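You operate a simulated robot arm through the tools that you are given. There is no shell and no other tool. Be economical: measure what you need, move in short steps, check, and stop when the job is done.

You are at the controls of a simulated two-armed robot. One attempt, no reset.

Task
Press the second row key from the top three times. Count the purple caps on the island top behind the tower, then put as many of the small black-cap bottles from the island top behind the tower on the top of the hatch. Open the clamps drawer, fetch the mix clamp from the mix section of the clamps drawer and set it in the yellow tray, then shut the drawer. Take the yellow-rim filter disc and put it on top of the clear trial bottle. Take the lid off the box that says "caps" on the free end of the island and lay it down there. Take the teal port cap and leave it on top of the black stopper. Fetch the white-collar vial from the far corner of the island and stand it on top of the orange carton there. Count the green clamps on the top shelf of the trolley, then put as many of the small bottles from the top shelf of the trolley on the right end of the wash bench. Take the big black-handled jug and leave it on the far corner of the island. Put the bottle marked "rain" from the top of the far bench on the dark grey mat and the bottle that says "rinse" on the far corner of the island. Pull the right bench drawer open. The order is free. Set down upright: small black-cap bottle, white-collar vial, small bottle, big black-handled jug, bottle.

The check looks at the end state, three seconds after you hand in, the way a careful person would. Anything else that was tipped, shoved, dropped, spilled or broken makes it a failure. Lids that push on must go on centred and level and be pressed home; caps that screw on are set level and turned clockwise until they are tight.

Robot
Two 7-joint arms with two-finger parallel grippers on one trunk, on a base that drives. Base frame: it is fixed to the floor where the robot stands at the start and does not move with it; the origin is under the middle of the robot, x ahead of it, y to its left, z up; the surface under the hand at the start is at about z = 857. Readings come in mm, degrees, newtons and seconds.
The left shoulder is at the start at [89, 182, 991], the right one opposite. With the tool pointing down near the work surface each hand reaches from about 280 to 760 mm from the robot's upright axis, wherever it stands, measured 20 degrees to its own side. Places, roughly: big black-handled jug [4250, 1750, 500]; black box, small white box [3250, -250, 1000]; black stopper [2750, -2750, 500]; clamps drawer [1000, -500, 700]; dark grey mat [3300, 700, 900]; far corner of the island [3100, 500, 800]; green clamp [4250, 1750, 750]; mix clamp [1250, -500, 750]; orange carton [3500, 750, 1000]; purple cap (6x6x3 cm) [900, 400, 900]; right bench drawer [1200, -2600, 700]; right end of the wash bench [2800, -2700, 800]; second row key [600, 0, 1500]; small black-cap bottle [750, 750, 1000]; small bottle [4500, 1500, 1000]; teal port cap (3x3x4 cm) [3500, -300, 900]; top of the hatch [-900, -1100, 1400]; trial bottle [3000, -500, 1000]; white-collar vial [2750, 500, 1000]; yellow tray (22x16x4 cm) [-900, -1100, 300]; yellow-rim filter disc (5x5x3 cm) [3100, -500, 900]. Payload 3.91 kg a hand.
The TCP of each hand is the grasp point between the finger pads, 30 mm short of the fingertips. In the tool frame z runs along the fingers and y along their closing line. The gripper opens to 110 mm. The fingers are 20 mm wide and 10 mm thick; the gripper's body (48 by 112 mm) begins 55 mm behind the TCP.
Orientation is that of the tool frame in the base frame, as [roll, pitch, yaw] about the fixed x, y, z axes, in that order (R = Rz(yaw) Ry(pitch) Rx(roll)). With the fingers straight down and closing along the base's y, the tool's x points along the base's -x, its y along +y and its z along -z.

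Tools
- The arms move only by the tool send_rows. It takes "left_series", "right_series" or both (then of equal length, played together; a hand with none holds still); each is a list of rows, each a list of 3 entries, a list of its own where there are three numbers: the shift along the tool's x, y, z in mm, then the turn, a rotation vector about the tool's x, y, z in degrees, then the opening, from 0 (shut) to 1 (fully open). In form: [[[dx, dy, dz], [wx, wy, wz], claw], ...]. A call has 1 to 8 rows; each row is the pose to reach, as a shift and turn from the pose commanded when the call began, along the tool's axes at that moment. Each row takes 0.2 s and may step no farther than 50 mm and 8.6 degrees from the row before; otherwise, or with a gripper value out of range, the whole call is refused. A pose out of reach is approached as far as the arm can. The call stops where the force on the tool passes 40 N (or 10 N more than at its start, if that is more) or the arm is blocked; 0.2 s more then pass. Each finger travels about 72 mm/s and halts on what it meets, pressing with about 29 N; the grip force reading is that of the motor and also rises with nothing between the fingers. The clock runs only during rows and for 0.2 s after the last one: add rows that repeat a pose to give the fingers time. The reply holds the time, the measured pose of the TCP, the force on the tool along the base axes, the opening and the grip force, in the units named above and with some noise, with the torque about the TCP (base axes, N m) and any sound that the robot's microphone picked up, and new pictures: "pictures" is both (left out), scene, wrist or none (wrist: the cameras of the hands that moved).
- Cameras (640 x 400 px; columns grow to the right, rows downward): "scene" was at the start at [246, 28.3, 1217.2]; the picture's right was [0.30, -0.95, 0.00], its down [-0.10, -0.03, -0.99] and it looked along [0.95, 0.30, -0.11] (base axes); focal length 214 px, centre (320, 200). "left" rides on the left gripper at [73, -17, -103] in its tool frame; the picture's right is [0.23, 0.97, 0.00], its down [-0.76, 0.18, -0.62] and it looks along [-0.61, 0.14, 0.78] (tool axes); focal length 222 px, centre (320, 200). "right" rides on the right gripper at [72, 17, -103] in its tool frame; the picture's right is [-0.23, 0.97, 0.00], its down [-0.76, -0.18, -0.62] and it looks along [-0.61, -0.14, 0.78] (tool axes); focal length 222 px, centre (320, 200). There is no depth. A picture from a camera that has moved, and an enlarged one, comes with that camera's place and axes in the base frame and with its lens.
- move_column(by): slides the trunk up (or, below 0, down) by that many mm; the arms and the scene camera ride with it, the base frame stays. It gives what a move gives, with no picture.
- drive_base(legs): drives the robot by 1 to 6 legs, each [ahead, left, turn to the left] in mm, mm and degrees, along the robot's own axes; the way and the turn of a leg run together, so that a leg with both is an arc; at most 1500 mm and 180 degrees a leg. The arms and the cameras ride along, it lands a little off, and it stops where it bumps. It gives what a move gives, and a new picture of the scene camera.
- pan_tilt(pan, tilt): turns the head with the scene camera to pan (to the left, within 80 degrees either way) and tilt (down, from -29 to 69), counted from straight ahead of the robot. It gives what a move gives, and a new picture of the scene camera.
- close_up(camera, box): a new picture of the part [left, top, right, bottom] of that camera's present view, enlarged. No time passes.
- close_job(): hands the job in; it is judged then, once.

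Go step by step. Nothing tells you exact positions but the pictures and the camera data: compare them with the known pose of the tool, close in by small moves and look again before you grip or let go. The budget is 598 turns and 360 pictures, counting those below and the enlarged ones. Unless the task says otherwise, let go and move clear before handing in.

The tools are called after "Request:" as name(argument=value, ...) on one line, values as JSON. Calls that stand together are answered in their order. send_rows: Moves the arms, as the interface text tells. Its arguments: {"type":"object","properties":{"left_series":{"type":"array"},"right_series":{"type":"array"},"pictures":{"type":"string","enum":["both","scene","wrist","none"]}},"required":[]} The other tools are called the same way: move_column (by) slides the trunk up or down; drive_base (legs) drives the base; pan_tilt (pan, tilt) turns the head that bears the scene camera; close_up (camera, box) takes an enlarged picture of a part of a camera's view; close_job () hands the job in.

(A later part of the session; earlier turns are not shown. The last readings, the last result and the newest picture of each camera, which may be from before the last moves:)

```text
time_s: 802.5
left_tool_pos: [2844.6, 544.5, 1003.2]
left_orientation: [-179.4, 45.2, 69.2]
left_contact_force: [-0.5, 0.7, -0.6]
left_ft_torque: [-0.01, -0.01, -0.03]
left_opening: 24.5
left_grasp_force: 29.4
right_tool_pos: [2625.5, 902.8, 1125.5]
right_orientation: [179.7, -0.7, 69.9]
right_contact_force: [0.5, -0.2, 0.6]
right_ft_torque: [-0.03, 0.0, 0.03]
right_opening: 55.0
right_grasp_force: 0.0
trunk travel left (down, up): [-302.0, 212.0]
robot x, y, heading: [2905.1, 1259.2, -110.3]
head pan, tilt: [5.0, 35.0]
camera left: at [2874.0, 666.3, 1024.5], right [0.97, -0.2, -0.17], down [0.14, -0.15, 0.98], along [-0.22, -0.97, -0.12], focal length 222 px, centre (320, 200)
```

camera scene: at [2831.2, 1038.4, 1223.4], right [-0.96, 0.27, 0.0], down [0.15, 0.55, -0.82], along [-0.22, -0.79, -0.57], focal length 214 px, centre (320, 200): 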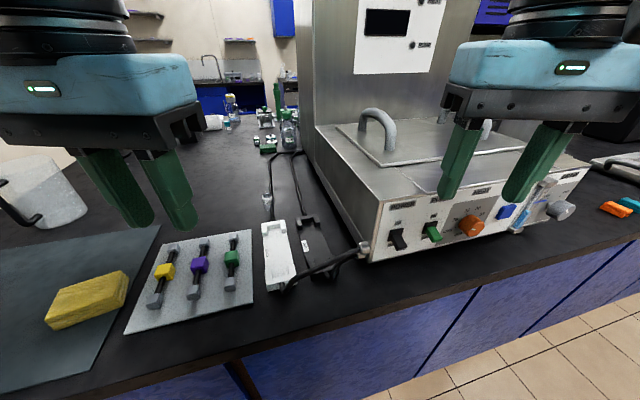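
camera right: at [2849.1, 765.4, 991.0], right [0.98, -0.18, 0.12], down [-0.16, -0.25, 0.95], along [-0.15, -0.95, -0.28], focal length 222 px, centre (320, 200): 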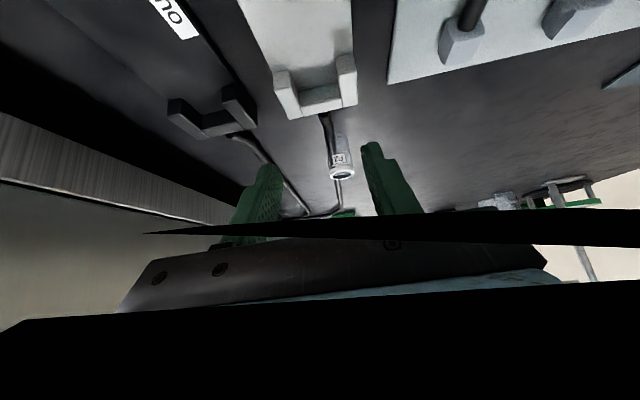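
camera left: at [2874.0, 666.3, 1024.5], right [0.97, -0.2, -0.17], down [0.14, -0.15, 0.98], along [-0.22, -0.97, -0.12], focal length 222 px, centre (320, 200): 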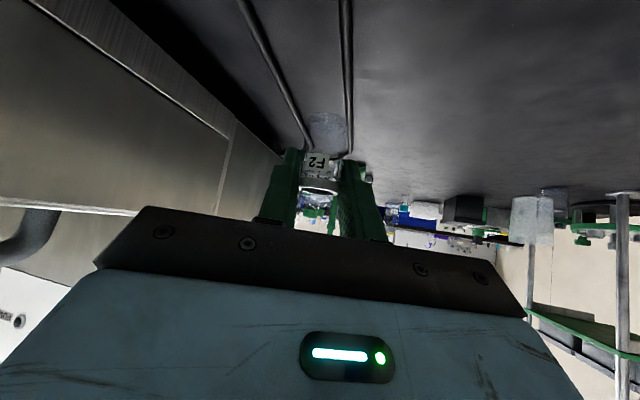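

Vial held. Retract and drive over to the orange carton.

Request:
send_rows(left_series=[[[17, 0, -19], [0, 0, 0], 0.1], [[34, 0, -38], [0, 0, 0], 0.1], [[51, 0, -57], [0, 0, 0], 0.1], [[68, 0, -76], [0, 0, 0], 0.1], [[85, 0, -95], [0, 0, 0], 0.1]], pictures="none")

Request:
drive_base(legs=[[-300, 0, 0], [0, 0, 20.3], [220, 200, 0]])

Request:
close_up(camera="left", box=[200, 40, 440, 230])

```text
time_s: 803.7
left_tool_pos: [2892.7, 662.0, 1011.0]
left_orientation: [-179.5, 45.3, 69.3]
left_contact_force: [-0.7, 0.5, 0.4]
left_ft_torque: [0.02, 0.01, 0.03]
left_opening: 24.6
left_grasp_force: 28.7
right_tool_pos: [2624.5, 903.6, 1126.6]
right_orientation: [179.6, -0.6, 69.9]
right_contact_force: [-0.8, 0.4, -0.3]
right_ft_torque: [-0.03, -0.01, -0.06]
right_opening: 54.9
right_grasp_force: 0.0
trunk travel left (down, up): [-302.0, 212.0]
robot x, y, heading: [2906.4, 1255.7, -110.3]
head pan, tilt: [5.0, 35.0]
```

```text
time_s: 808.8
left_tool_pos: [3396.6, 741.0, 1011.2]
left_orientation: [-179.4, 45.2, 89.3]
left_contact_force: [0.4, -0.6, 0.0]
left_ft_torque: [0.04, 0.04, -0.04]
left_opening: 24.6
left_grasp_force: 29.5
right_tool_pos: [3061.3, 876.9, 1126.5]
right_orientation: [179.7, -0.8, 89.9]
right_contact_force: [0.3, -0.1, 0.4]
right_ft_torque: [-0.01, 0.01, 0.03]
right_opening: 55.1
right_grasp_force: 0.0
trunk travel left (down, up): [-302.0, 212.0]
robot x, y, heading: [3206.8, 1307.0, -90.2]
head pan, tilt: [5.0, 35.0]
camera scene: at [3209.8, 1075.6, 1223.4], right [-1.0, -0.08, 0.0], down [-0.05, 0.57, -0.82], along [0.07, -0.82, -0.57], focal length 214 px, centre (320, 200)
```

scene: 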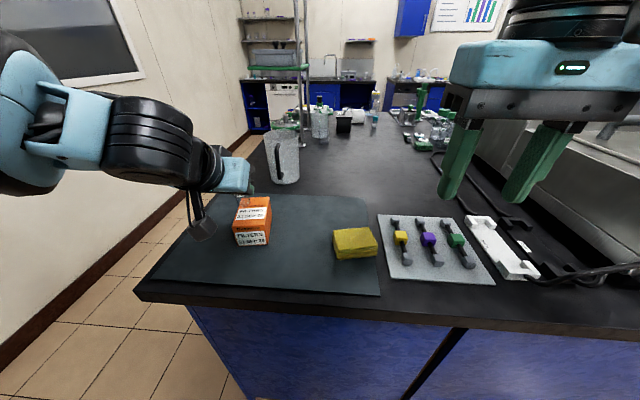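

```text
2.11 times, centred on (320, 135) of left
camera zoom: at [3381.9, 866.5, 1030.8], right [0.98, 0.14, -0.17], down [0.18, -0.1, 0.98], along [0.12, -0.99, -0.12], focal length 468 px, centre (320, 337)
```

zoom: 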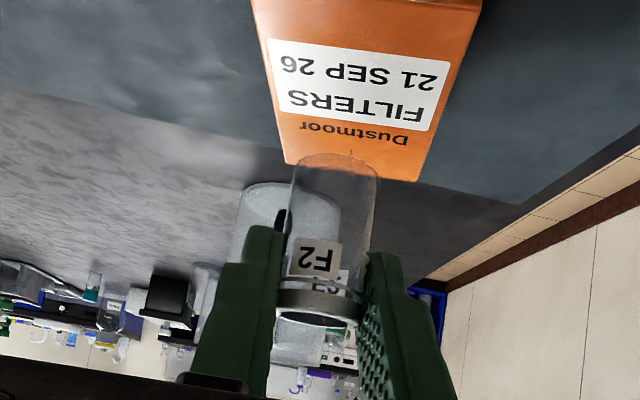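

Carton top centre ≈[3396,708], z≈928. Move over and lower the vial.

Request:
send_rows(left_series=[[[-12, 0, 12], [0, 0, 0], 0.1], [[-23, 0, 23], [0, 0, 0], 0.1], [[-12, 0, 34], [0, 0, 0], 0.1], [[-1, 0, 45], [0, 0, 0], 0.1]], pictures="none")

Request:
close_up(camera="left", box=[220, 60, 420, 220])

```text
time_s: 809.8
left_tool_pos: [3395.5, 708.6, 978.3]
left_orientation: [-179.6, 45.1, 89.2]
left_contact_force: [-0.4, -0.3, -0.3]
left_ft_torque: [0.02, 0.0, -0.02]
left_opening: 24.5
left_grasp_force: 28.9
right_tool_pos: [3062.8, 877.8, 1126.8]
right_orientation: [179.7, -0.7, 89.9]
right_contact_force: [-0.1, 0.2, 0.1]
right_ft_torque: [0.0, 0.02, 0.01]
right_opening: 55.0
right_grasp_force: 0.1
trunk travel left (down, up): [-302.0, 212.0]
robot x, y, heading: [3203.2, 1309.2, -90.4]
head pan, tilt: [5.0, 35.0]
```

```text
2.50 times, centred on (320, 140) of left
camera zoom: at [3382.1, 832.4, 999.9], right [0.98, 0.14, -0.17], down [0.18, -0.1, 0.98], along [0.12, -0.99, -0.12], focal length 555 px, centre (320, 350)
```

zoom: 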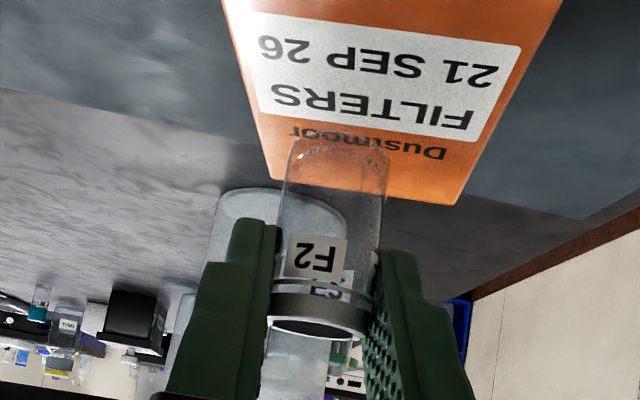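

Request:
send_rows(left_series=[[[3, 0, 1], [0, 0, 0], 0.1], [[5.5, 0, 3], [0, 0, 0], 0.1], [[7.5, 0, 5], [0, 0, 0], 0.1]], pictures="none")

Request:
send_rows(left_series=[[[1.5, 0, 1.5], [0, 0, 0], 0.1], [[3, 0, 3], [0, 0, 0], 0.1], [[4.5, 0, 4.5], [0, 0, 0], 0.1]], pictures="none")

```text
time_s: 810.5
left_tool_pos: [3396.7, 711.4, 970.2]
left_orientation: [-179.4, 45.2, 89.3]
left_contact_force: [-0.4, 0.5, -0.8]
left_ft_torque: [0.0, -0.02, -0.03]
left_opening: 24.3
left_grasp_force: 29.2
right_tool_pos: [3062.8, 878.1, 1127.1]
right_orientation: [179.7, -0.7, 89.9]
right_contact_force: [0.2, -0.3, -0.3]
right_ft_torque: [-0.02, 0.01, 0.01]
right_opening: 55.2
right_grasp_force: 0.1
trunk travel left (down, up): [-302.0, 212.0]
robot x, y, heading: [3201.7, 1307.4, -90.3]
head pan, tilt: [5.0, 35.0]
```

```text
time_s: 811.4
left_tool_pos: [3394.3, 710.0, 963.1]
left_orientation: [-179.5, 45.2, 89.4]
left_contact_force: [-0.6, 0.2, -0.5]
left_ft_torque: [0.01, 0.03, -0.02]
left_opening: 24.5
left_grasp_force: 28.7
right_tool_pos: [3062.6, 878.0, 1126.5]
right_orientation: [179.6, -0.6, 89.9]
right_contact_force: [0.7, -0.8, -0.2]
right_ft_torque: [0.0, -0.01, 0.03]
right_opening: 55.0
right_grasp_force: 0.0
trunk travel left (down, up): [-302.0, 212.0]
robot x, y, heading: [3207.9, 1308.8, -90.4]
head pan, tilt: [5.0, 35.0]
```

Request:
send_rows(left_series=[[[1.5, 0, 1.5], [0, 0, 0], 0.1], [[3, 0, 3], [0, 0, 0], 0.1], [[4.5, 0, 4.5], [0, 0, 0], 0.1]], pictures="none")

Request:
send_rows(left_series=[[[1.5, 0, 1.5], [0, 0, 0], 0.1], [[3, 0, 3], [0, 0, 0], 0.1]], pictures="none")

```text
time_s: 812.1
left_tool_pos: [3394.8, 711.5, 961.3]
left_orientation: [-179.6, 45.7, 89.3]
left_contact_force: [3.4, -1.1, 21.0]
left_ft_torque: [-0.26, -0.2, 0.08]
left_opening: 24.5
left_grasp_force: 28.9
right_tool_pos: [3061.2, 879.3, 1128.0]
right_orientation: [179.7, -0.6, 90.0]
right_contact_force: [-0.3, 0.0, 0.8]
right_ft_torque: [0.02, -0.02, -0.02]
right_opening: 55.3
right_grasp_force: 0.1
trunk travel left (down, up): [-302.0, 212.0]
robot x, y, heading: [3206.2, 1307.5, -90.5]
head pan, tilt: [5.0, 35.0]
```

```text
time_s: 812.8
left_tool_pos: [3393.4, 712.3, 956.3]
left_orientation: [-179.5, 45.5, 89.3]
left_contact_force: [2.7, -0.8, 25.1]
left_ft_torque: [-0.32, -0.16, 0.01]
left_opening: 25.0
left_grasp_force: 28.9
right_tool_pos: [3063.3, 879.5, 1127.7]
right_orientation: [179.6, -0.6, 89.9]
right_contact_force: [0.7, 0.9, -0.8]
right_ft_torque: [0.01, 0.04, -0.02]
right_opening: 55.0
right_grasp_force: 0.1
trunk travel left (down, up): [-302.0, 212.0]
robot x, y, heading: [3203.2, 1307.9, -90.4]
head pan, tilt: [5.0, 35.0]
```

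Standing on the carton. Release and withdraw along the fingers.

Request:
send_rows(left_series=[[[-2, 0, -2], [0, 0, 0], 0.2], [[-2, 0, -2], [0, 0, 0], 0.42], [[-2, 0, -2], [0, 0, 0], 0.42], [[-2, 0, -25], [0, 0, 0], 0.42], [[-2, 0, -55], [0, 0, 0], 0.42], [[-2, 0, -95], [0, 0, 0], 0.42]], pictures="wrist")

```text
time_s: 814.1
left_tool_pos: [3397.4, 779.9, 1021.8]
left_orientation: [-179.5, 45.4, 89.2]
left_contact_force: [0.0, -0.1, -0.6]
left_ft_torque: [-0.01, 0.0, 0.01]
left_opening: 46.2
left_grasp_force: 0.2
right_tool_pos: [3062.8, 879.4, 1125.9]
right_orientation: [179.6, -0.7, 89.8]
right_contact_force: [-1.0, -0.7, 0.2]
right_ft_torque: [-0.04, 0.02, 0.03]
right_opening: 54.9
right_grasp_force: 0.0
trunk travel left (down, up): [-302.0, 212.0]
robot x, y, heading: [3204.5, 1305.9, -90.5]
head pan, tilt: [5.0, 35.0]
camera left: at [3383.0, 903.9, 1042.2], right [0.98, 0.14, -0.17], down [0.18, -0.1, 0.98], along [0.12, -0.99, -0.12], focal length 222 px, centre (320, 200)
```

left: 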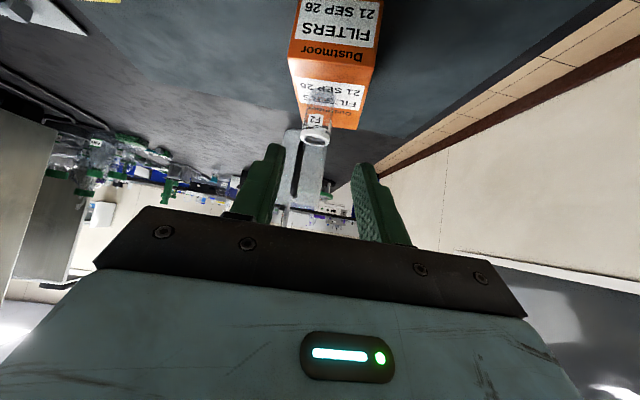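

Vial stands on the carton. Now the far bench for the "rain" and "rinse" bottles.

Request:
send_rows(left_series=[[[10, 0, -20], [0, 0, 0], 0.5], [[20, 0, -40], [0, 0, 0], 0.5], [[30, 0, -60], [0, 7, 0], 0.5], [[30, 0, -60], [0, 15, 0], 0.5], [[30, 0, -60], [0, 23, 0], 0.5], [[30, 0, -60], [0, 31, 0], 0.5], [[30, 0, -60], [0, 38, 0], 0.5], [[30, 0, -60], [0, 45, 0], 0.5]], pictures="none")

Request:
drive_base(legs=[[-450, 0, 0], [0, 0, 180], [1300, 200, 0], [400, 100, 0]])

Request:
close_up(camera="scene", box=[200, 0, 600, 230])

```text
time_s: 816.0
left_tool_pos: [3399.2, 840.7, 1042.7]
left_orientation: [-179.7, 0.0, 88.8]
left_contact_force: [-0.3, -0.5, -0.7]
left_ft_torque: [-0.01, 0.0, 0.01]
left_opening: 55.1
left_grasp_force: 0.1
right_tool_pos: [3062.0, 876.2, 1126.4]
right_orientation: [179.7, -0.7, 89.9]
right_contact_force: [-0.1, 0.2, 0.6]
right_ft_torque: [0.03, 0.02, 0.02]
right_opening: 54.8
right_grasp_force: 0.0
trunk travel left (down, up): [-302.0, 212.0]
robot x, y, heading: [3206.1, 1310.1, -90.5]
head pan, tilt: [5.0, 35.0]
```

```text
time_s: 834.2
left_tool_pos: [2811.8, 3935.0, 1042.8]
left_orientation: [-179.6, 0.2, -92.6]
left_contact_force: [0.6, 0.7, 0.2]
left_ft_torque: [-0.04, 0.01, 0.0]
left_opening: 54.7
left_grasp_force: 0.1
right_tool_pos: [3146.7, 3889.8, 1127.0]
right_orientation: [179.7, -0.8, -91.7]
right_contact_force: [1.0, 0.8, 0.4]
right_ft_torque: [-0.02, -0.01, 0.0]
right_opening: 55.0
right_grasp_force: 0.1
trunk travel left (down, up): [-302.0, 212.0]
robot x, y, heading: [2991.9, 3461.2, 88.0]
head pan, tilt: [5.0, 35.0]
camera scene: at [2992.0, 3696.3, 1223.4], right [1.0, 0.05, 0.0], down [0.03, -0.57, -0.82], along [-0.04, 0.82, -0.57], focal length 214 px, centre (320, 200)
```

scene: 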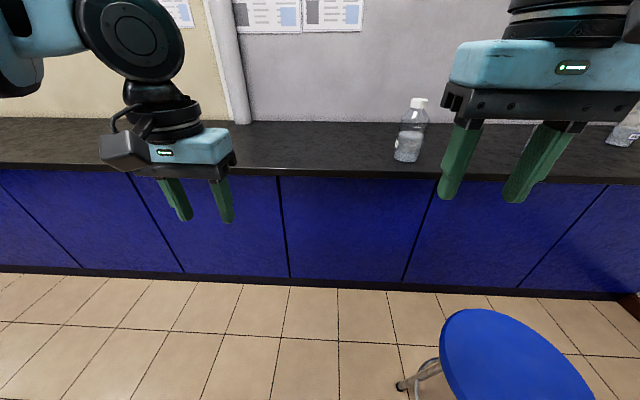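

```text
1.60 times, centred on (400, 115) of scene
camera zoom: at [2992.0, 3696.3, 1223.4], right [1.0, 0.05, 0.0], down [0.03, -0.57, -0.82], along [-0.04, 0.82, -0.57], focal length 343 px, centre (192, 336)
```

zoom: 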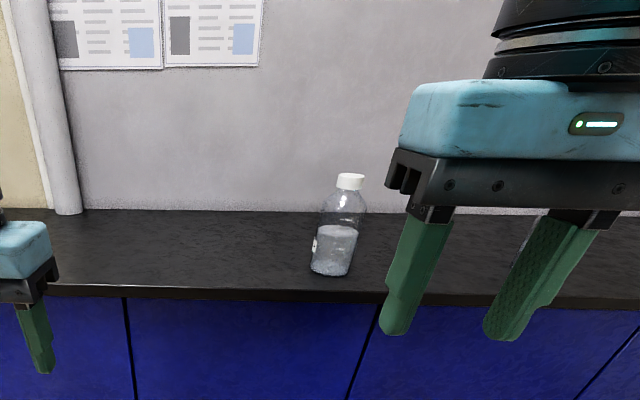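

One tall bottle at ≈[3312,4540] (stool nearby to the right). Approach with heading ~75° so the right hand reaches it.

Request:
drive_base(legs=[[505, 0, 0], [0, 0, -13]])

Request:
close_up(camera="scene", box=[240, 60, 640, 260])

```text
time_s: 838.0
left_tool_pos: [2943.8, 4464.4, 1043.3]
left_orientation: [-179.7, 0.2, -105.9]
left_contact_force: [0.5, 0.1, -0.1]
left_ft_torque: [-0.01, 0.04, 0.0]
left_opening: 55.0
left_grasp_force: 0.0
right_tool_pos: [3259.4, 4343.2, 1126.8]
right_orientation: [179.7, -0.7, -104.9]
right_contact_force: [0.6, 0.3, 0.0]
right_ft_torque: [-0.01, 0.0, -0.02]
right_opening: 54.9
right_grasp_force: 0.1
trunk travel left (down, up): [-302.0, 212.0]
robot x, y, heading: [3010.8, 3963.2, 74.6]
head pan, tilt: [5.0, 35.0]
camera scene: at [3064.8, 4190.4, 1223.4], right [0.98, -0.18, 0.0], down [-0.1, -0.56, -0.82], along [0.15, 0.81, -0.57], focal length 214 px, centre (320, 200)
```

scene: 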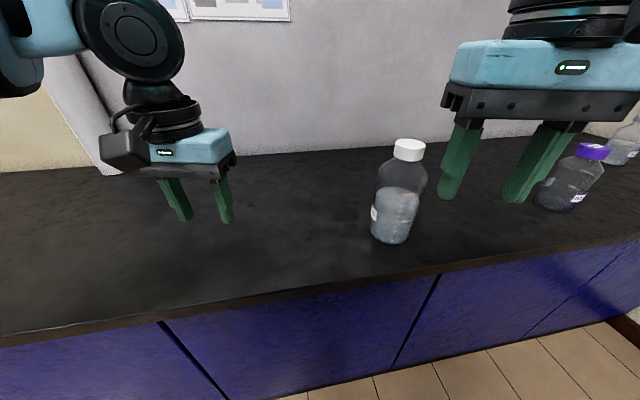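

```text
1.60 times, centred on (440, 160) of scene
camera zoom: at [3064.8, 4190.4, 1223.4], right [0.98, -0.18, 0.0], down [-0.1, -0.56, -0.82], along [0.15, 0.81, -0.57], focal length 343 px, centre (128, 264)
```

zoom: 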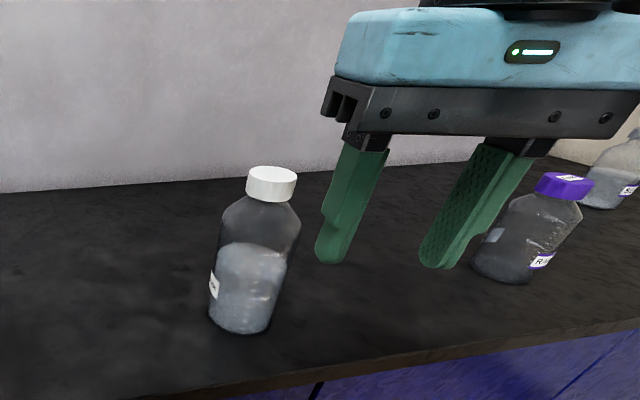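

Request:
close_up(camera="scene", box=[530, 120, 640, 215])

Request:
close_up(camera="scene", box=[360, 180, 420, 250])

```text
4.21 times, centred on (585, 168) of scene
camera zoom: at [3064.8, 4190.4, 1223.4], right [0.98, -0.18, 0.0], down [-0.1, -0.56, -0.82], along [0.15, 0.81, -0.57], focal length 903 px, centre (-796, 337)
```

zoom: 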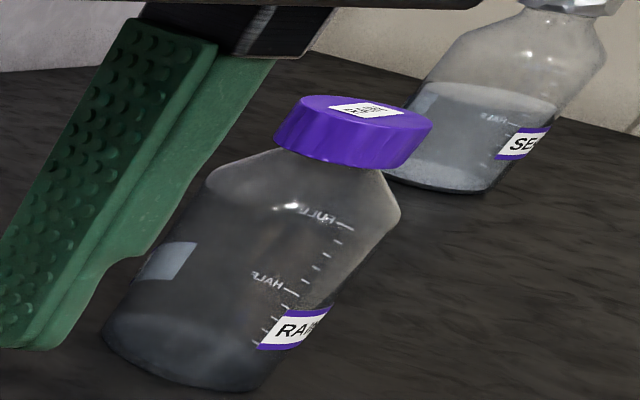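

```text
5.71 times, centred on (390, 215) of scene
camera zoom: at [3064.8, 4190.4, 1223.4], right [0.98, -0.18, 0.0], down [-0.1, -0.56, -0.82], along [0.15, 0.81, -0.57], focal length 1226 px, centre (-80, 114)
```

zoom: 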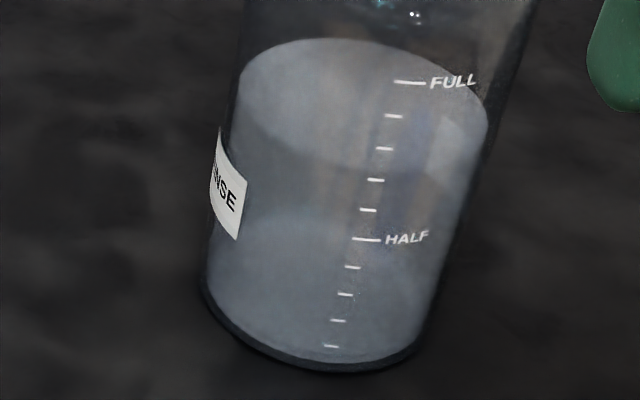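

Bottle 1 is RINSE ([3295,4522], cap top ≈1080); the purple-cap bottle is RAIN ([3801,4547]). Bring the right hand over RINSE.

Request:
send_rows(right_series=[[[-36, 2, -5], [0, 0, 0], 0.75], [[-73, 4, -10], [0, 0, 0], 0.75], [[-110, 6, -10], [0, 0, 0], 0.75], [[-146, 8, -10], [0, -0.7, 0], 0.75], [[-168, 10, -10], [0, -0.7, 0], 0.75]], pictures="wrist")

```text
time_s: 839.2
left_tool_pos: [2943.4, 4465.3, 1042.4]
left_orientation: [-179.6, 0.3, -106.0]
left_contact_force: [0.3, -0.9, 0.2]
left_ft_torque: [-0.02, 0.0, 0.0]
left_opening: 54.9
left_grasp_force: 0.1
right_tool_pos: [3293.7, 4505.6, 1135.7]
right_orientation: [179.7, 0.0, -104.9]
right_contact_force: [-0.5, -0.2, -0.1]
right_ft_torque: [-0.01, 0.01, 0.0]
right_opening: 82.7
right_grasp_force: 0.0
trunk travel left (down, up): [-302.0, 212.0]
robot x, y, heading: [3012.2, 3963.2, 74.9]
head pan, tilt: [5.0, 35.0]
camera right: at [3259.3, 4438.3, 1240.1], right [-0.88, 0.47, 0.01], down [0.37, 0.69, 0.62], along [0.29, 0.55, -0.78], focal length 222 px, centre (320, 200)
```

right: 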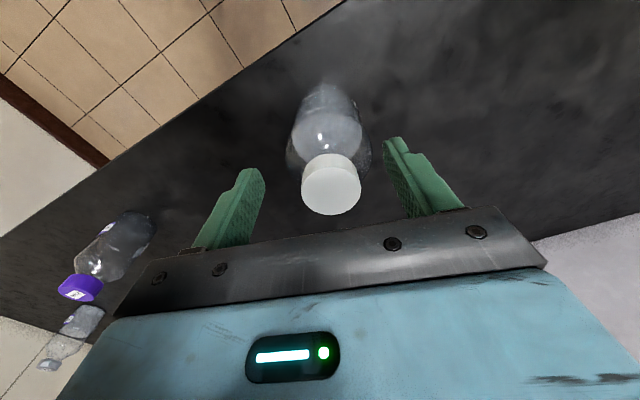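

Request:
send_rows(right_series=[[[-15, 0, 0], [0, 0, 0], 0.75], [[-30, 0, 10], [0, 0, 0], 0.75], [[-44, -1, 25], [0, 0, 0], 0.75], [[-44, -1, 45], [0, 0, 0], 0.75], [[-44, -1, 62], [0, 0, 0], 0.75]], pictures="wrist")

```text
time_s: 840.4
left_tool_pos: [2944.9, 4466.1, 1042.9]
left_orientation: [-179.6, 0.2, -106.0]
left_contact_force: [-0.3, 0.4, 0.0]
left_ft_torque: [-0.02, 0.0, 0.02]
left_opening: 55.2
left_grasp_force: 0.0
right_tool_pos: [3305.1, 4548.5, 1074.0]
right_orientation: [179.7, 0.0, -105.1]
right_contact_force: [0.0, -0.1, 1.1]
right_ft_torque: [-0.02, 0.0, 0.01]
right_opening: 82.4
right_grasp_force: 0.1
trunk travel left (down, up): [-302.0, 212.0]
robot x, y, heading: [3012.3, 3965.3, 74.7]
head pan, tilt: [5.0, 35.0]
camera right: at [3270.5, 4482.9, 1177.9], right [-0.88, 0.47, 0.01], down [0.37, 0.69, 0.62], along [0.29, 0.55, -0.78], focal length 222 px, centre (320, 200)
```

right: 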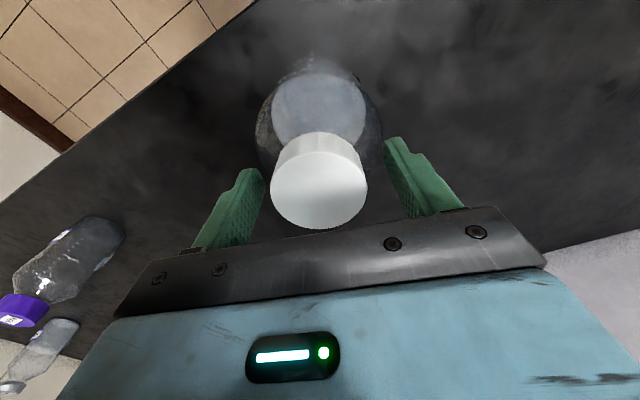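

Same picture as earlier good grips. Close on the cap and lift.

Request:
send_rows(right_series=[[[0, 0, 5], [0, 0, 0], 0.75], [[0, 0, 5], [0, 0, 0], 0.4], [[0, 0, 5], [0, 0, 0], 0.3], [[0, 0, 5], [0, 0, 0], 0.3], [[0, 0, 5], [0, 0, 0], 0.25]], pictures="none")

Request:
send_rows(right_series=[[[0, 0, -15], [0, 0, 0], 0.25], [[0, 0, -35], [0, 0, 0], 0.25], [[0, 0, -60], [0, 0, 0], 0.25], [[25, 0, -85], [0, 0, 0], 0.25], [[55, 0, -100], [0, 0, 0], 0.25], [[90, 0, -100], [0, 0, 0], 0.25], [[130, 0, -100], [0, 0, 0], 0.25], [[170, 0, -100], [0, 0, 0], 0.25]], pictures="none")

```text
time_s: 841.6
left_tool_pos: [2943.4, 4464.1, 1043.4]
left_orientation: [-179.6, 0.3, -106.1]
left_contact_force: [0.5, 0.3, 0.2]
left_ft_torque: [0.0, -0.01, -0.02]
left_opening: 55.0
left_grasp_force: 0.1
right_tool_pos: [3305.9, 4548.0, 1072.9]
right_orientation: [179.7, 0.6, -105.1]
right_contact_force: [1.1, -2.2, 11.5]
right_ft_torque: [-0.54, -1.33, -0.19]
right_opening: 53.2
right_grasp_force: 29.0
trunk travel left (down, up): [-302.0, 212.0]
robot x, y, heading: [3015.6, 3959.9, 74.6]
head pan, tilt: [5.0, 35.0]
stopped in row 5 (right hand): the force on the tool passed its limit at 40 N (the readings are from after the stop); the commanded pose is now the measured one
```

```text
time_s: 843.4
left_tool_pos: [2946.5, 4465.7, 1042.5]
left_orientation: [-179.7, 0.2, -106.0]
left_contact_force: [0.2, -0.3, -0.3]
left_ft_torque: [0.02, -0.02, 0.01]
left_opening: 54.6
left_grasp_force: 0.1
right_tool_pos: [3267.6, 4383.7, 1173.7]
right_orientation: [179.6, 0.5, -105.0]
right_contact_force: [0.2, -0.1, -11.7]
right_ft_torque: [-0.02, 0.01, 0.01]
right_opening: 52.9
right_grasp_force: 28.7
trunk travel left (down, up): [-302.0, 212.0]
robot x, y, heading: [3011.3, 3962.6, 74.7]
head pan, tilt: [5.0, 35.0]
```

RINSE held (~1.2 kg). Drive round the stool to reach RAIN with the left hand.

Request:
drive_base(legs=[[0, 0, 30], [-639, 171, 0], [-285, -1064, 0], [625, -168, 0]])

```text
time_s: 860.8
left_tool_pos: [3782.1, 4343.9, 1043.1]
left_orientation: [-179.6, 0.2, -74.4]
left_contact_force: [0.2, -0.4, 0.5]
left_ft_torque: [-0.03, 0.02, 0.02]
left_opening: 54.9
left_grasp_force: 0.0
right_tool_pos: [4098.2, 4444.4, 1172.0]
right_orientation: [179.7, 0.5, -73.6]
right_contact_force: [-0.1, 0.7, -11.3]
right_ft_torque: [0.0, -0.04, -0.02]
right_opening: 52.8
right_grasp_force: 29.1
trunk travel left (down, up): [-302.0, 212.0]
robot x, y, heading: [4102.5, 3952.5, 106.0]
head pan, tilt: [5.0, 35.0]
camera scene: at [4028.1, 4173.2, 1223.2], right [0.93, 0.36, 0.0], down [0.21, -0.54, -0.82], along [-0.3, 0.76, -0.57], focal length 214 px, centre (320, 200)
```

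scene: 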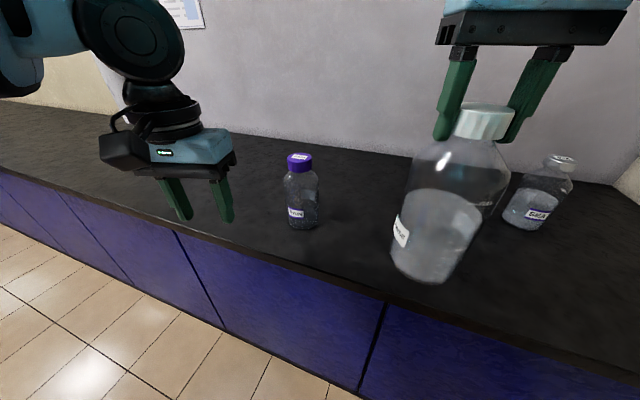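

Request:
drive_base(legs=[[0, 0, -9]])

Request:
send_rows(left_series=[[[0, 0, -35], [0, 0, 0], 0.75], [[0, 0, -70], [0, 0, 0], 0.75], [[-35, 0, -75], [0, 0, 0], 0.75], [[-70, 0, -75], [0, 0, 0], 0.75], [[-105, 0, -75], [0, 0, 0], 0.75], [[-130, 0, -75], [0, 0, 0], 0.75]], pictures="wrist")

```text
time_s: 861.9
left_tool_pos: [3846.5, 4389.4, 1042.8]
left_orientation: [-179.6, 0.1, -83.4]
left_contact_force: [0.6, 0.0, -0.4]
left_ft_torque: [-0.01, -0.02, 0.0]
left_opening: 54.8
left_grasp_force: 0.1
right_tool_pos: [4175.5, 4437.0, 1172.7]
right_orientation: [179.6, 0.4, -82.6]
right_contact_force: [-0.1, 0.5, -12.0]
right_ft_torque: [-0.04, -0.01, 0.02]
right_opening: 52.5
right_grasp_force: 28.7
trunk travel left (down, up): [-302.0, 212.0]
robot x, y, heading: [4103.7, 3948.5, 97.1]
head pan, tilt: [5.0, 35.0]
camera scene: at [4063.8, 4181.6, 1223.2], right [0.98, 0.21, 0.0], down [0.12, -0.56, -0.82], along [-0.17, 0.8, -0.57], focal length 214 px, centre (320, 200)
```

scene: 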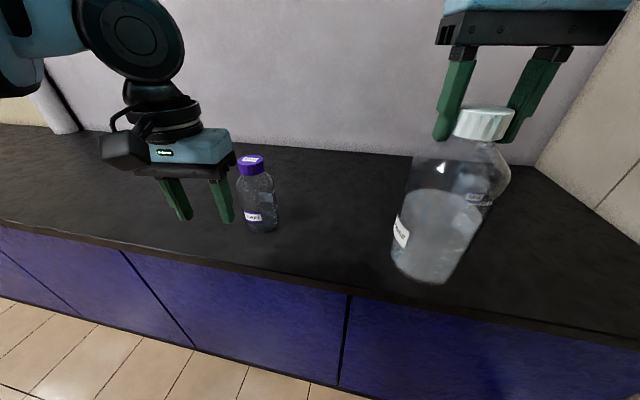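

```text
time_s: 863.3
left_tool_pos: [3807.1, 4479.8, 1103.9]
left_orientation: [-179.6, 0.1, -83.5]
left_contact_force: [-0.9, 0.3, 0.8]
left_ft_torque: [0.01, 0.04, -0.03]
left_opening: 82.4
left_grasp_force: 0.1
left hand out of reach, approached as far as the arm can: row 4, 5, 6
right_tool_pos: [4175.0, 4438.1, 1171.4]
right_orientation: [179.6, 0.4, -82.7]
right_contact_force: [0.6, 0.1, -11.9]
right_ft_torque: [-0.02, -0.02, 0.01]
right_opening: 52.9
right_grasp_force: 29.1
trunk travel left (down, up): [-302.0, 212.0]
robot x, y, heading: [4099.1, 3948.4, 97.2]
head pan, tilt: [5.0, 35.0]
camera left: at [3830.6, 4408.2, 1206.9], right [-0.94, -0.34, -0.01], down [-0.27, 0.73, 0.62], along [-0.2, 0.59, -0.78], focal length 222 px, centre (320, 200)
```

left: 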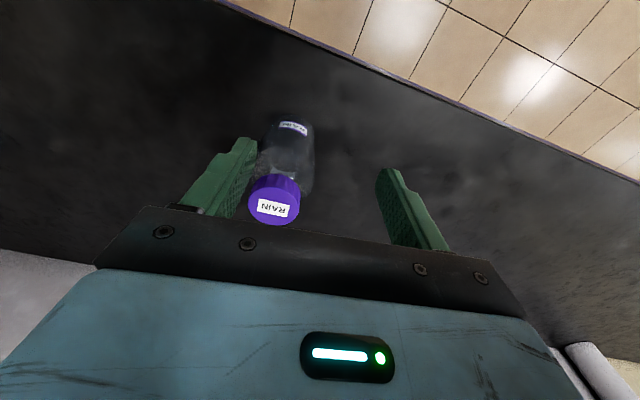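

Confirmed RAIN at ≈[3831,4555]. Too far for a vertical left hand, so tilt it 45° and approach.

Request:
send_rows(left_series=[[[4, -4, -3], [0, -7.5, 0], 0.75], [[8, -8, -6], [0, -15, 0], 0.75], [[12, -12, -9], [0, -22.5, 0], 0.75], [[16, -16, -12], [0, -30, 0], 0.75], [[20, -20, -15], [0, -37.5, 0], 0.75], [[24, -24, -18], [0, -45, 0], 0.75]], pictures="wrist")

```text
time_s: 864.7
left_tool_pos: [3834.4, 4460.3, 1123.3]
left_orientation: [-179.4, 45.2, -83.1]
left_contact_force: [0.1, 0.1, 0.4]
left_ft_torque: [0.02, 0.02, 0.0]
left_opening: 82.5
left_grasp_force: 0.1
right_tool_pos: [4175.4, 4437.1, 1172.2]
right_orientation: [179.7, 0.4, -82.6]
right_contact_force: [0.4, -0.5, -11.3]
right_ft_torque: [-0.02, -0.01, -0.02]
right_opening: 52.9
right_grasp_force: 29.3
trunk travel left (down, up): [-302.0, 212.0]
robot x, y, heading: [4103.0, 3951.0, 97.0]
head pan, tilt: [5.0, 35.0]
camera left: at [3863.8, 4337.9, 1144.5], right [-0.95, -0.27, -0.17], down [-0.19, 0.07, 0.98], along [-0.25, 0.96, -0.12], focal length 222 px, centre (320, 200)
```

left: 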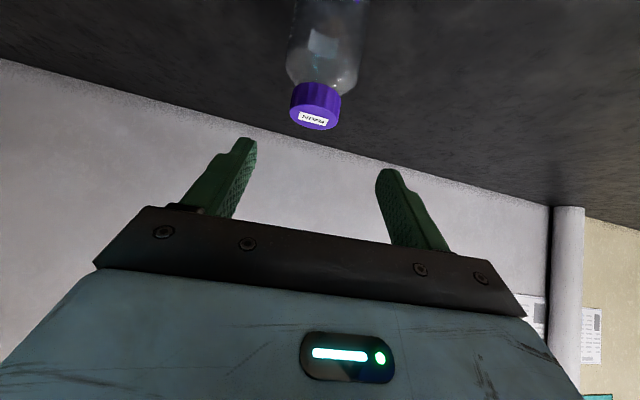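

Cap top at [3828,4556,1033]. Approach along the fingers and grip.

Request:
send_rows(left_series=[[[2, -1, 36], [0, 0, 0], 0.75], [[4, -3, 72], [0, 0, 0], 0.75], [[6, -4, 108], [0, 0, 0], 0.75], [[8, -5, 136], [0, 0, 0], 0.75], [[9, -5, 143], [0, 0, 0], 0.75]], pictures="wrist")

```text
time_s: 865.9
left_tool_pos: [3827.3, 4553.3, 1017.2]
left_orientation: [-179.5, 45.3, -83.1]
left_contact_force: [0.1, 0.1, 1.0]
left_ft_torque: [-0.03, 0.02, -0.02]
left_opening: 82.2
left_grasp_force: 0.1
right_tool_pos: [4176.7, 4437.8, 1172.3]
right_orientation: [179.6, 0.5, -82.6]
right_contact_force: [-0.1, -0.3, -12.6]
right_ft_torque: [-0.02, -0.01, 0.01]
right_opening: 52.7
right_grasp_force: 29.2
trunk travel left (down, up): [-302.0, 212.0]
robot x, y, heading: [4097.2, 3953.3, 96.9]
head pan, tilt: [5.0, 35.0]
camera left: at [3857.2, 4432.0, 1037.2], right [-0.95, -0.27, -0.17], down [-0.19, 0.07, 0.98], along [-0.25, 0.96, -0.12], focal length 222 px, centre (320, 200)
```

left: 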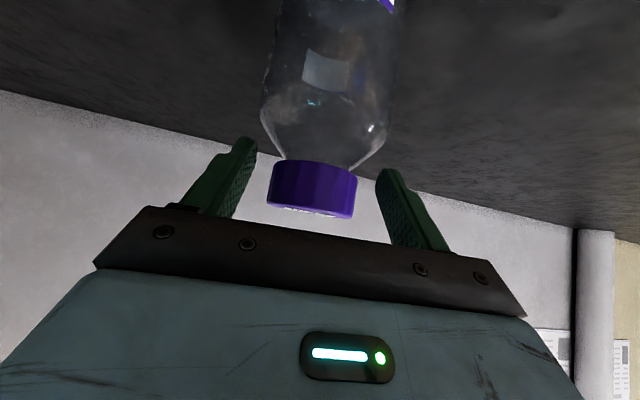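

Request:
send_rows(left_series=[[[0, 0, 0], [0, 0, 0], 0.4], [[0, 0, 0], [0, 0, 0], 0.3], [[0, 0, 0], [0, 0, 0], 0.25], [[0, 0, 0], [0, 0, 0], 0.25], [[0, 0, 0], [0, 0, 0], 0.25]], pictures="none")

Request:
send_rows(left_series=[[[-12, 0, -12], [0, 0, 0], 0.25], [[-30, 0, -30], [0, 0, 0], 0.25], [[-50, 0, -50], [0, 0, 0], 0.25], [[-60, 0, -75], [0, 0, 0], 0.25], [[-60, 0, -100], [0, 0, 0], 0.25]], pictures="none")

```text
time_s: 867.1
left_tool_pos: [3827.1, 4553.3, 1021.1]
left_orientation: [-179.5, 45.7, -83.3]
left_contact_force: [-1.7, 7.5, 30.1]
left_ft_torque: [0.7, 0.27, -0.02]
left_opening: 52.8
left_grasp_force: 28.7
right_tool_pos: [4176.6, 4435.4, 1173.7]
right_orientation: [179.5, 0.5, -82.7]
right_contact_force: [-0.2, 0.2, -12.8]
right_ft_torque: [-0.02, -0.01, -0.03]
right_opening: 53.0
right_grasp_force: 29.3
trunk travel left (down, up): [-302.0, 212.0]
robot x, y, heading: [4101.8, 3955.2, 97.1]
head pan, tilt: [5.0, 35.0]
```

```text
time_s: 868.3
left_tool_pos: [3827.3, 4524.0, 1129.8]
left_orientation: [-179.5, 45.1, -83.2]
left_contact_force: [0.0, -0.2, -2.4]
left_ft_torque: [-0.06, -0.02, 0.02]
left_opening: 52.0
left_grasp_force: 29.3
right_tool_pos: [4175.4, 4436.2, 1172.5]
right_orientation: [179.6, 0.4, -82.7]
right_contact_force: [0.7, 0.3, -12.0]
right_ft_torque: [-0.03, -0.03, 0.02]
right_opening: 52.8
right_grasp_force: 29.1
trunk travel left (down, up): [-302.0, 212.0]
robot x, y, heading: [4096.2, 3951.3, 97.0]
head pan, tilt: [5.0, 35.0]
```

RAIN held too. Drive back around to the island's free end, for the mat.

Request:
drive_base(legs=[[0, 0, 83], [0, 700, 0], [270, 1200, 0], [0, 830, 0], [-180, 240, 0], [-50, 150, 0]])

```text
time_s: 887.9
left_tool_pos: [3273.9, 1874.0, 1127.2]
left_orientation: [-179.6, 45.0, 1.8]
left_contact_force: [-0.5, 0.1, -3.1]
left_ft_torque: [-0.03, -0.06, 0.03]
left_opening: 52.0
left_grasp_force: 29.3
right_tool_pos: [3390.0, 2213.6, 1169.6]
right_orientation: [179.9, 0.2, 2.6]
right_contact_force: [-0.3, -0.8, -11.9]
right_ft_torque: [-0.04, 0.01, 0.01]
right_opening: 53.0
right_grasp_force: 28.6
trunk travel left (down, up): [-302.0, 212.0]
robot x, y, heading: [3874.9, 2098.6, -177.7]
head pan, tilt: [5.0, 35.0]
stopped in leg 3: the robot was blocked; the commanded pose is now the measured one
camera scene: at [3636.4, 2080.8, 1223.1], right [-0.13, 0.99, 0.0], down [0.57, 0.07, -0.82], along [-0.81, -0.1, -0.57], focal length 214 px, centre (320, 200)
```

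scene: 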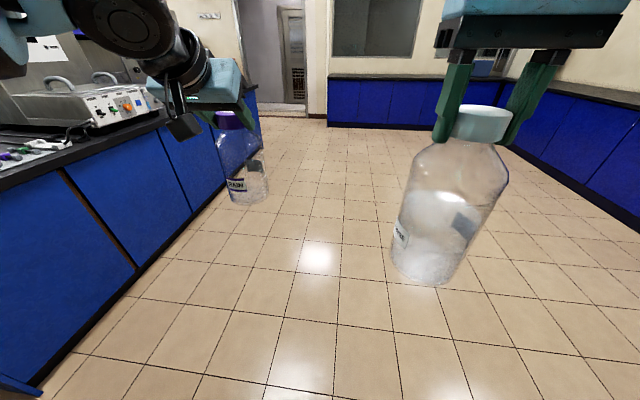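

Bumped the trolley's corner gently; go forward first, then on.

Request:
drive_base(legs=[[110, 0, 0], [0, 860, 0], [-200, 263, 0], [-43, 160, -2.3]])

```text
time_s: 900.8
left_tool_pos: [3469.2, 599.5, 1128.5]
left_orientation: [-179.5, 45.1, 0.9]
left_contact_force: [-0.3, 1.0, -3.2]
left_ft_torque: [0.01, -0.04, 0.03]
left_opening: 51.9
left_grasp_force: 28.8
right_tool_pos: [3591.8, 937.2, 1171.1]
right_orientation: [179.6, 0.4, 1.5]
right_contact_force: [-0.2, 0.1, -12.0]
right_ft_torque: [0.0, -0.01, -0.01]
right_opening: 52.7
right_grasp_force: 28.9
trunk travel left (down, up): [-302.0, 212.0]
robot x, y, heading: [4069.1, 813.3, -178.8]
head pan, tilt: [5.0, 35.0]
camera scene: at [3834.3, 800.5, 1223.2], right [-0.11, 0.99, 0.0], down [0.57, 0.06, -0.82], along [-0.81, -0.09, -0.57], focal length 214 px, centre (320, 200)
```

scene: 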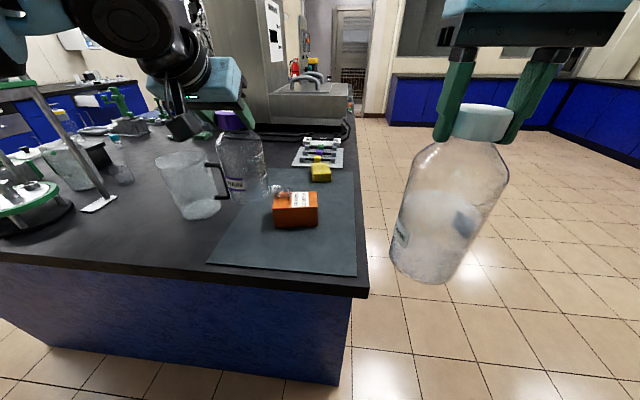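

Place RAIN on the mat at ≈[3502,622]. Shift and lower.

Request:
send_rows(left_series=[[[12, -12, -11], [0, 0, 0], 0.25], [[23, -24, -23], [0, 0, 0], 0.25], [[40, -24, -6], [0, 0, 0], 0.25], [[57, -24, 11], [0, 0, 0], 0.25], [[74, -24, 28], [0, 0, 0], 0.25], [[85, -24, 39], [0, 0, 0], 0.25]], pictures="scene")

```text
time_s: 902.2
left_tool_pos: [3502.0, 626.5, 1040.4]
left_orientation: [-179.6, 45.1, 0.9]
left_contact_force: [0.1, 0.3, -3.2]
left_ft_torque: [-0.05, -0.15, 0.04]
left_opening: 51.8
left_grasp_force: 28.8
right_tool_pos: [3592.2, 937.0, 1170.3]
right_orientation: [179.7, 0.3, 1.5]
right_contact_force: [0.8, 0.2, -12.4]
right_ft_torque: [0.03, -0.01, -0.01]
right_opening: 52.9
right_grasp_force: 29.1
trunk travel left (down, up): [-302.0, 212.0]
robot x, y, heading: [4066.7, 812.1, -178.7]
head pan, tilt: [5.0, 35.0]
camera scene: at [3834.2, 800.7, 1223.2], right [-0.11, 0.99, 0.0], down [0.57, 0.06, -0.82], along [-0.81, -0.09, -0.57], focal length 214 px, centre (320, 200)
```

scene: 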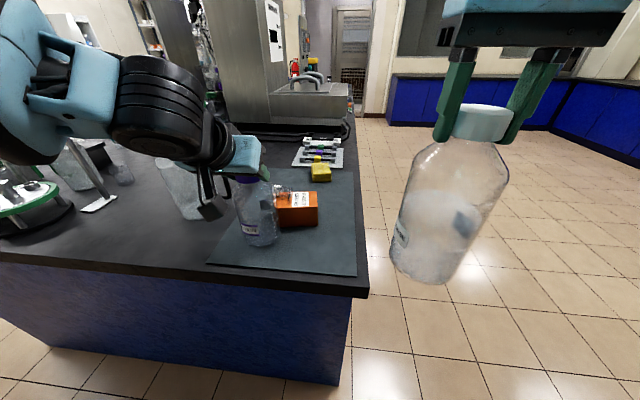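

Request:
send_rows(left_series=[[[5, 0, 5], [0, 0, 0], 0.25], [[9, 0, 9], [0, 0, 0], 0.25], [[12, 0, 12], [0, 0, 0], 0.25], [[15, 0, 15], [0, 0, 0], 0.25]], pictures="none")

Request:
send_rows(left_series=[[[2, 0, 2], [0, 0, 0], 0.25], [[4, 0, 4], [0, 0, 0], 0.25], [[6, 0, 6], [0, 0, 0], 0.25]], pictures="none")

```text
time_s: 903.2
left_tool_pos: [3502.6, 626.5, 1026.5]
left_orientation: [-179.5, 45.9, 0.9]
left_contact_force: [-1.2, -5.0, 24.6]
left_ft_torque: [-0.75, -0.31, 0.04]
left_opening: 51.8
left_grasp_force: 28.7
right_tool_pos: [3592.5, 937.6, 1171.8]
right_orientation: [179.8, 0.3, 1.6]
right_contact_force: [0.5, -1.0, -12.8]
right_ft_torque: [-0.02, 0.01, 0.01]
right_opening: 52.6
right_grasp_force: 29.4
trunk travel left (down, up): [-302.0, 212.0]
robot x, y, heading: [4068.1, 812.5, -178.7]
head pan, tilt: [5.0, 35.0]
```

```text
time_s: 903.7
left_tool_pos: [3501.1, 625.5, 1025.6]
left_orientation: [-179.5, 46.2, 0.8]
left_contact_force: [6.0, 0.0, 10.7]
left_ft_torque: [-0.39, -0.32, 0.19]
left_opening: 51.6
left_grasp_force: 29.2
right_tool_pos: [3592.3, 937.3, 1170.4]
right_orientation: [179.8, 0.2, 1.5]
right_contact_force: [0.1, -0.6, -11.7]
right_ft_torque: [0.03, 0.03, -0.01]
right_opening: 52.4
right_grasp_force: 29.0
trunk travel left (down, up): [-302.0, 212.0]
robot x, y, heading: [4069.1, 810.8, -178.6]
head pan, tilt: [5.0, 35.0]
stopped in row 2 (left hand): the force on the tool passed its limit at 42 N (the readings are from after the stop); the commanded pose is now the measured one
```

Contact. Release and withdraw along the fingers.

Request:
send_rows(left_series=[[[-1, 0, -1], [0, 0, 0], 0.45], [[-1, 0, -1], [0, 0, 0], 0.75], [[-1, 0, -1], [0, 0, 0], 0.75], [[-1, 0, -30], [0, 0, 0], 0.75], [[-1, 0, -70], [0, 0, 0], 0.75], [[-1, 0, -115], [0, 0, 0], 0.75]], pictures="wrist")

```text
time_s: 905.1
left_tool_pos: [3584.9, 627.8, 1106.7]
left_orientation: [-179.5, 45.9, 0.9]
left_contact_force: [0.2, 0.0, 0.2]
left_ft_torque: [0.0, 0.02, 0.03]
left_opening: 82.6
left_grasp_force: 0.0
right_tool_pos: [3593.8, 937.4, 1172.1]
right_orientation: [179.7, 0.4, 1.6]
right_contact_force: [0.1, 0.0, -12.0]
right_ft_torque: [0.0, -0.05, -0.02]
right_opening: 52.7
right_grasp_force: 28.8
trunk travel left (down, up): [-302.0, 212.0]
robot x, y, heading: [4069.1, 814.3, -178.5]
head pan, tilt: [5.0, 35.0]
camera left: at [3709.1, 645.3, 1126.1], right [0.17, -0.97, -0.17], down [-0.08, -0.18, 0.98], along [-0.98, -0.15, -0.11], focal length 222 px, centre (320, 200)
```

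left: 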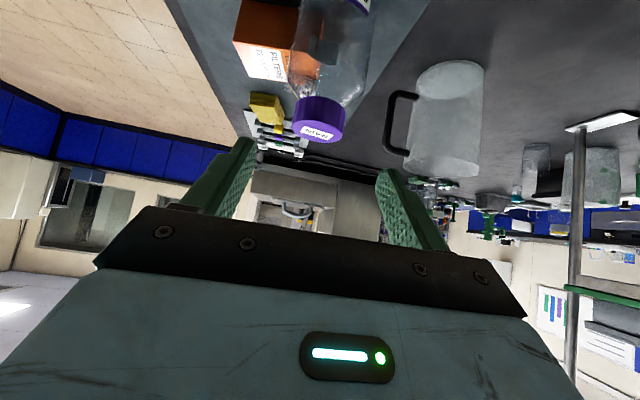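

RAIN stands on the mat. Tuck the left arm.

Request:
send_rows(left_series=[[[10, 0, -10], [0, 7.5, 0], 0.5], [[20, 0, -20], [0, 15, 0], 0.5], [[30, 0, -30], [0, 22.5, 0], 0.5], [[35, 0, -35], [0, 30, 0], 0.5], [[40, 0, -40], [0, 37.5, 0], 0.4], [[45, 0, -45], [0, 45, 0], 0.3]], pictures="none")

Request:
send_rows(left_series=[[[15, -3, -5], [0, 0, 0], 0.3], [[30, -6, -10], [0, 0, 0], 0.3], [[45, -9, -15], [0, 0, 0], 0.3]], pictures="none")

Request:
close_up(camera="scene", box=[180, 140, 380, 280])

```text
time_s: 906.5
left_tool_pos: [3645.6, 627.4, 1103.8]
left_orientation: [-179.6, 0.8, 0.5]
left_contact_force: [-0.1, 0.4, 0.4]
left_ft_torque: [-0.01, 0.03, 0.0]
left_opening: 33.0
left_grasp_force: 0.0
right_tool_pos: [3591.0, 937.0, 1171.0]
right_orientation: [179.7, 0.3, 1.6]
right_contact_force: [-1.1, -0.7, -11.0]
right_ft_torque: [-0.01, -0.01, -0.01]
right_opening: 52.3
right_grasp_force: 28.6
trunk travel left (down, up): [-302.0, 212.0]
robot x, y, heading: [4070.6, 810.4, -178.8]
head pan, tilt: [5.0, 35.0]
```

```text
time_s: 907.3
left_tool_pos: [3691.3, 635.3, 1119.3]
left_orientation: [-179.5, 0.9, 0.5]
left_contact_force: [0.5, 0.5, 0.3]
left_ft_torque: [-0.02, -0.01, 0.01]
left_opening: 32.9
left_grasp_force: 0.0
right_tool_pos: [3592.4, 938.2, 1170.8]
right_orientation: [179.7, 0.3, 1.6]
right_contact_force: [0.1, -0.4, -12.2]
right_ft_torque: [0.0, -0.02, 0.0]
right_opening: 52.5
right_grasp_force: 29.0
trunk travel left (down, up): [-302.0, 212.0]
robot x, y, heading: [4068.6, 814.3, -178.5]
head pan, tilt: [5.0, 35.0]
```

```text
2.86 times, centred on (280, 210) of scene
camera zoom: at [3835.0, 800.8, 1223.4], right [-0.11, 0.99, 0.0], down [0.57, 0.06, -0.82], along [-0.81, -0.09, -0.57], focal length 613 px, centre (434, 171)
```

zoom: 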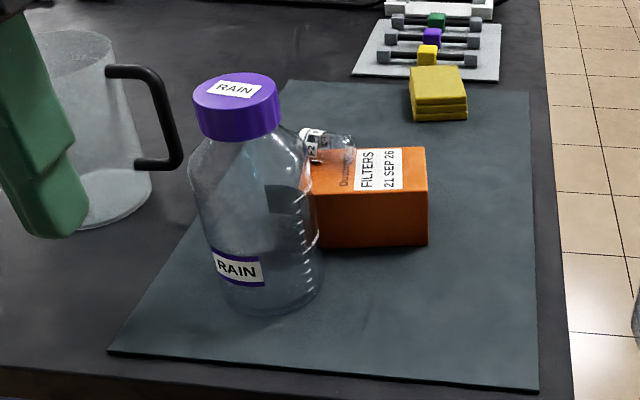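

The vial has tipped over on the carton — I'll fix that after setting RINSE down. Rotate and shift for RINSE at ≈[3500,335], keeping clear of RAIN and the stand.

Request:
drive_base(legs=[[0, 0, 18.5], [-70, 0, 0], [139, 383, 0], [80, 0, 0]])

```text
time_s: 913.4
left_tool_pos: [3734.5, 135.2, 1118.1]
left_orientation: [-179.6, 1.1, 17.7]
left_contact_force: [0.5, -1.1, -0.1]
left_ft_torque: [-0.01, -0.02, -0.04]
left_opening: 32.9
left_grasp_force: 0.1
right_tool_pos: [3550.6, 393.5, 1170.7]
right_orientation: [179.7, 0.3, 18.7]
right_contact_force: [-0.9, -0.1, -12.0]
right_ft_torque: [0.04, -0.03, 0.02]
right_opening: 52.6
right_grasp_force: 28.8
trunk travel left (down, up): [-302.0, 212.0]
robot x, y, heading: [4047.2, 415.0, -161.7]
head pan, tilt: [5.0, 35.0]
camera scene: at [3823.9, 334.5, 1223.2], right [-0.4, 0.92, 0.0], down [0.53, 0.23, -0.82], along [-0.75, -0.33, -0.57], focal length 214 px, centre (320, 200)
```

scene: 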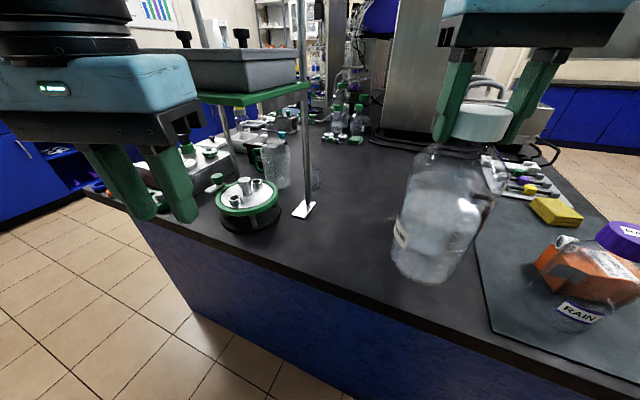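

Request:
send_rows(right_series=[[[-24, 14, 0], [0, 0, 0], 0.22], [[-48, 29, 0], [0, 0, 0], 0.22], [[-71, 43, 0], [0, 0, 0], 0.22], [[-71, 43, 35], [0, 0, 0], 0.22], [[-71, 43, 65], [0, 0, 0], 0.22], [[-71, 43, 80], [0, 0, 0], 0.22]], pictures="wrist")

```text
time_s: 914.8
left_tool_pos: [3736.2, 135.2, 1119.0]
left_orientation: [-179.6, 1.0, 17.7]
left_contact_force: [-0.1, 0.0, 0.9]
left_ft_torque: [-0.02, 0.0, 0.0]
left_opening: 32.9
left_grasp_force: 0.0
right_tool_pos: [3495.8, 332.1, 1090.6]
right_orientation: [179.6, 0.3, 18.7]
right_contact_force: [-0.1, 0.4, -11.8]
right_ft_torque: [0.04, -0.03, 0.01]
right_opening: 52.6
right_grasp_force: 29.2
trunk travel left (down, up): [-302.0, 212.0]
robot x, y, heading: [4043.9, 415.6, -161.8]
head pan, tilt: [5.0, 35.0]
camera right: at [3570.3, 339.0, 1195.3], right [0.1, -1.0, 0.01], down [-0.78, -0.07, 0.63], along [-0.62, -0.07, -0.78], focal length 222 px, centre (320, 200)
```

right: 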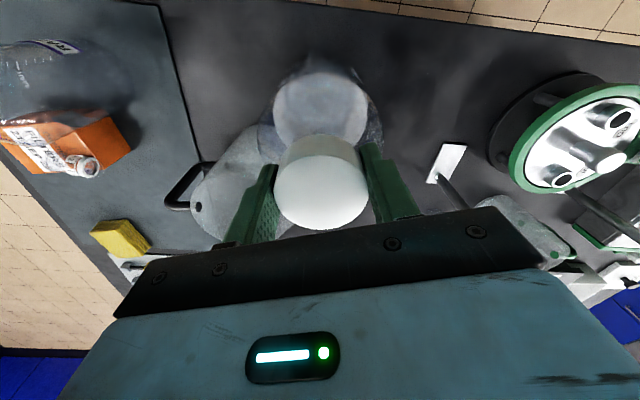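

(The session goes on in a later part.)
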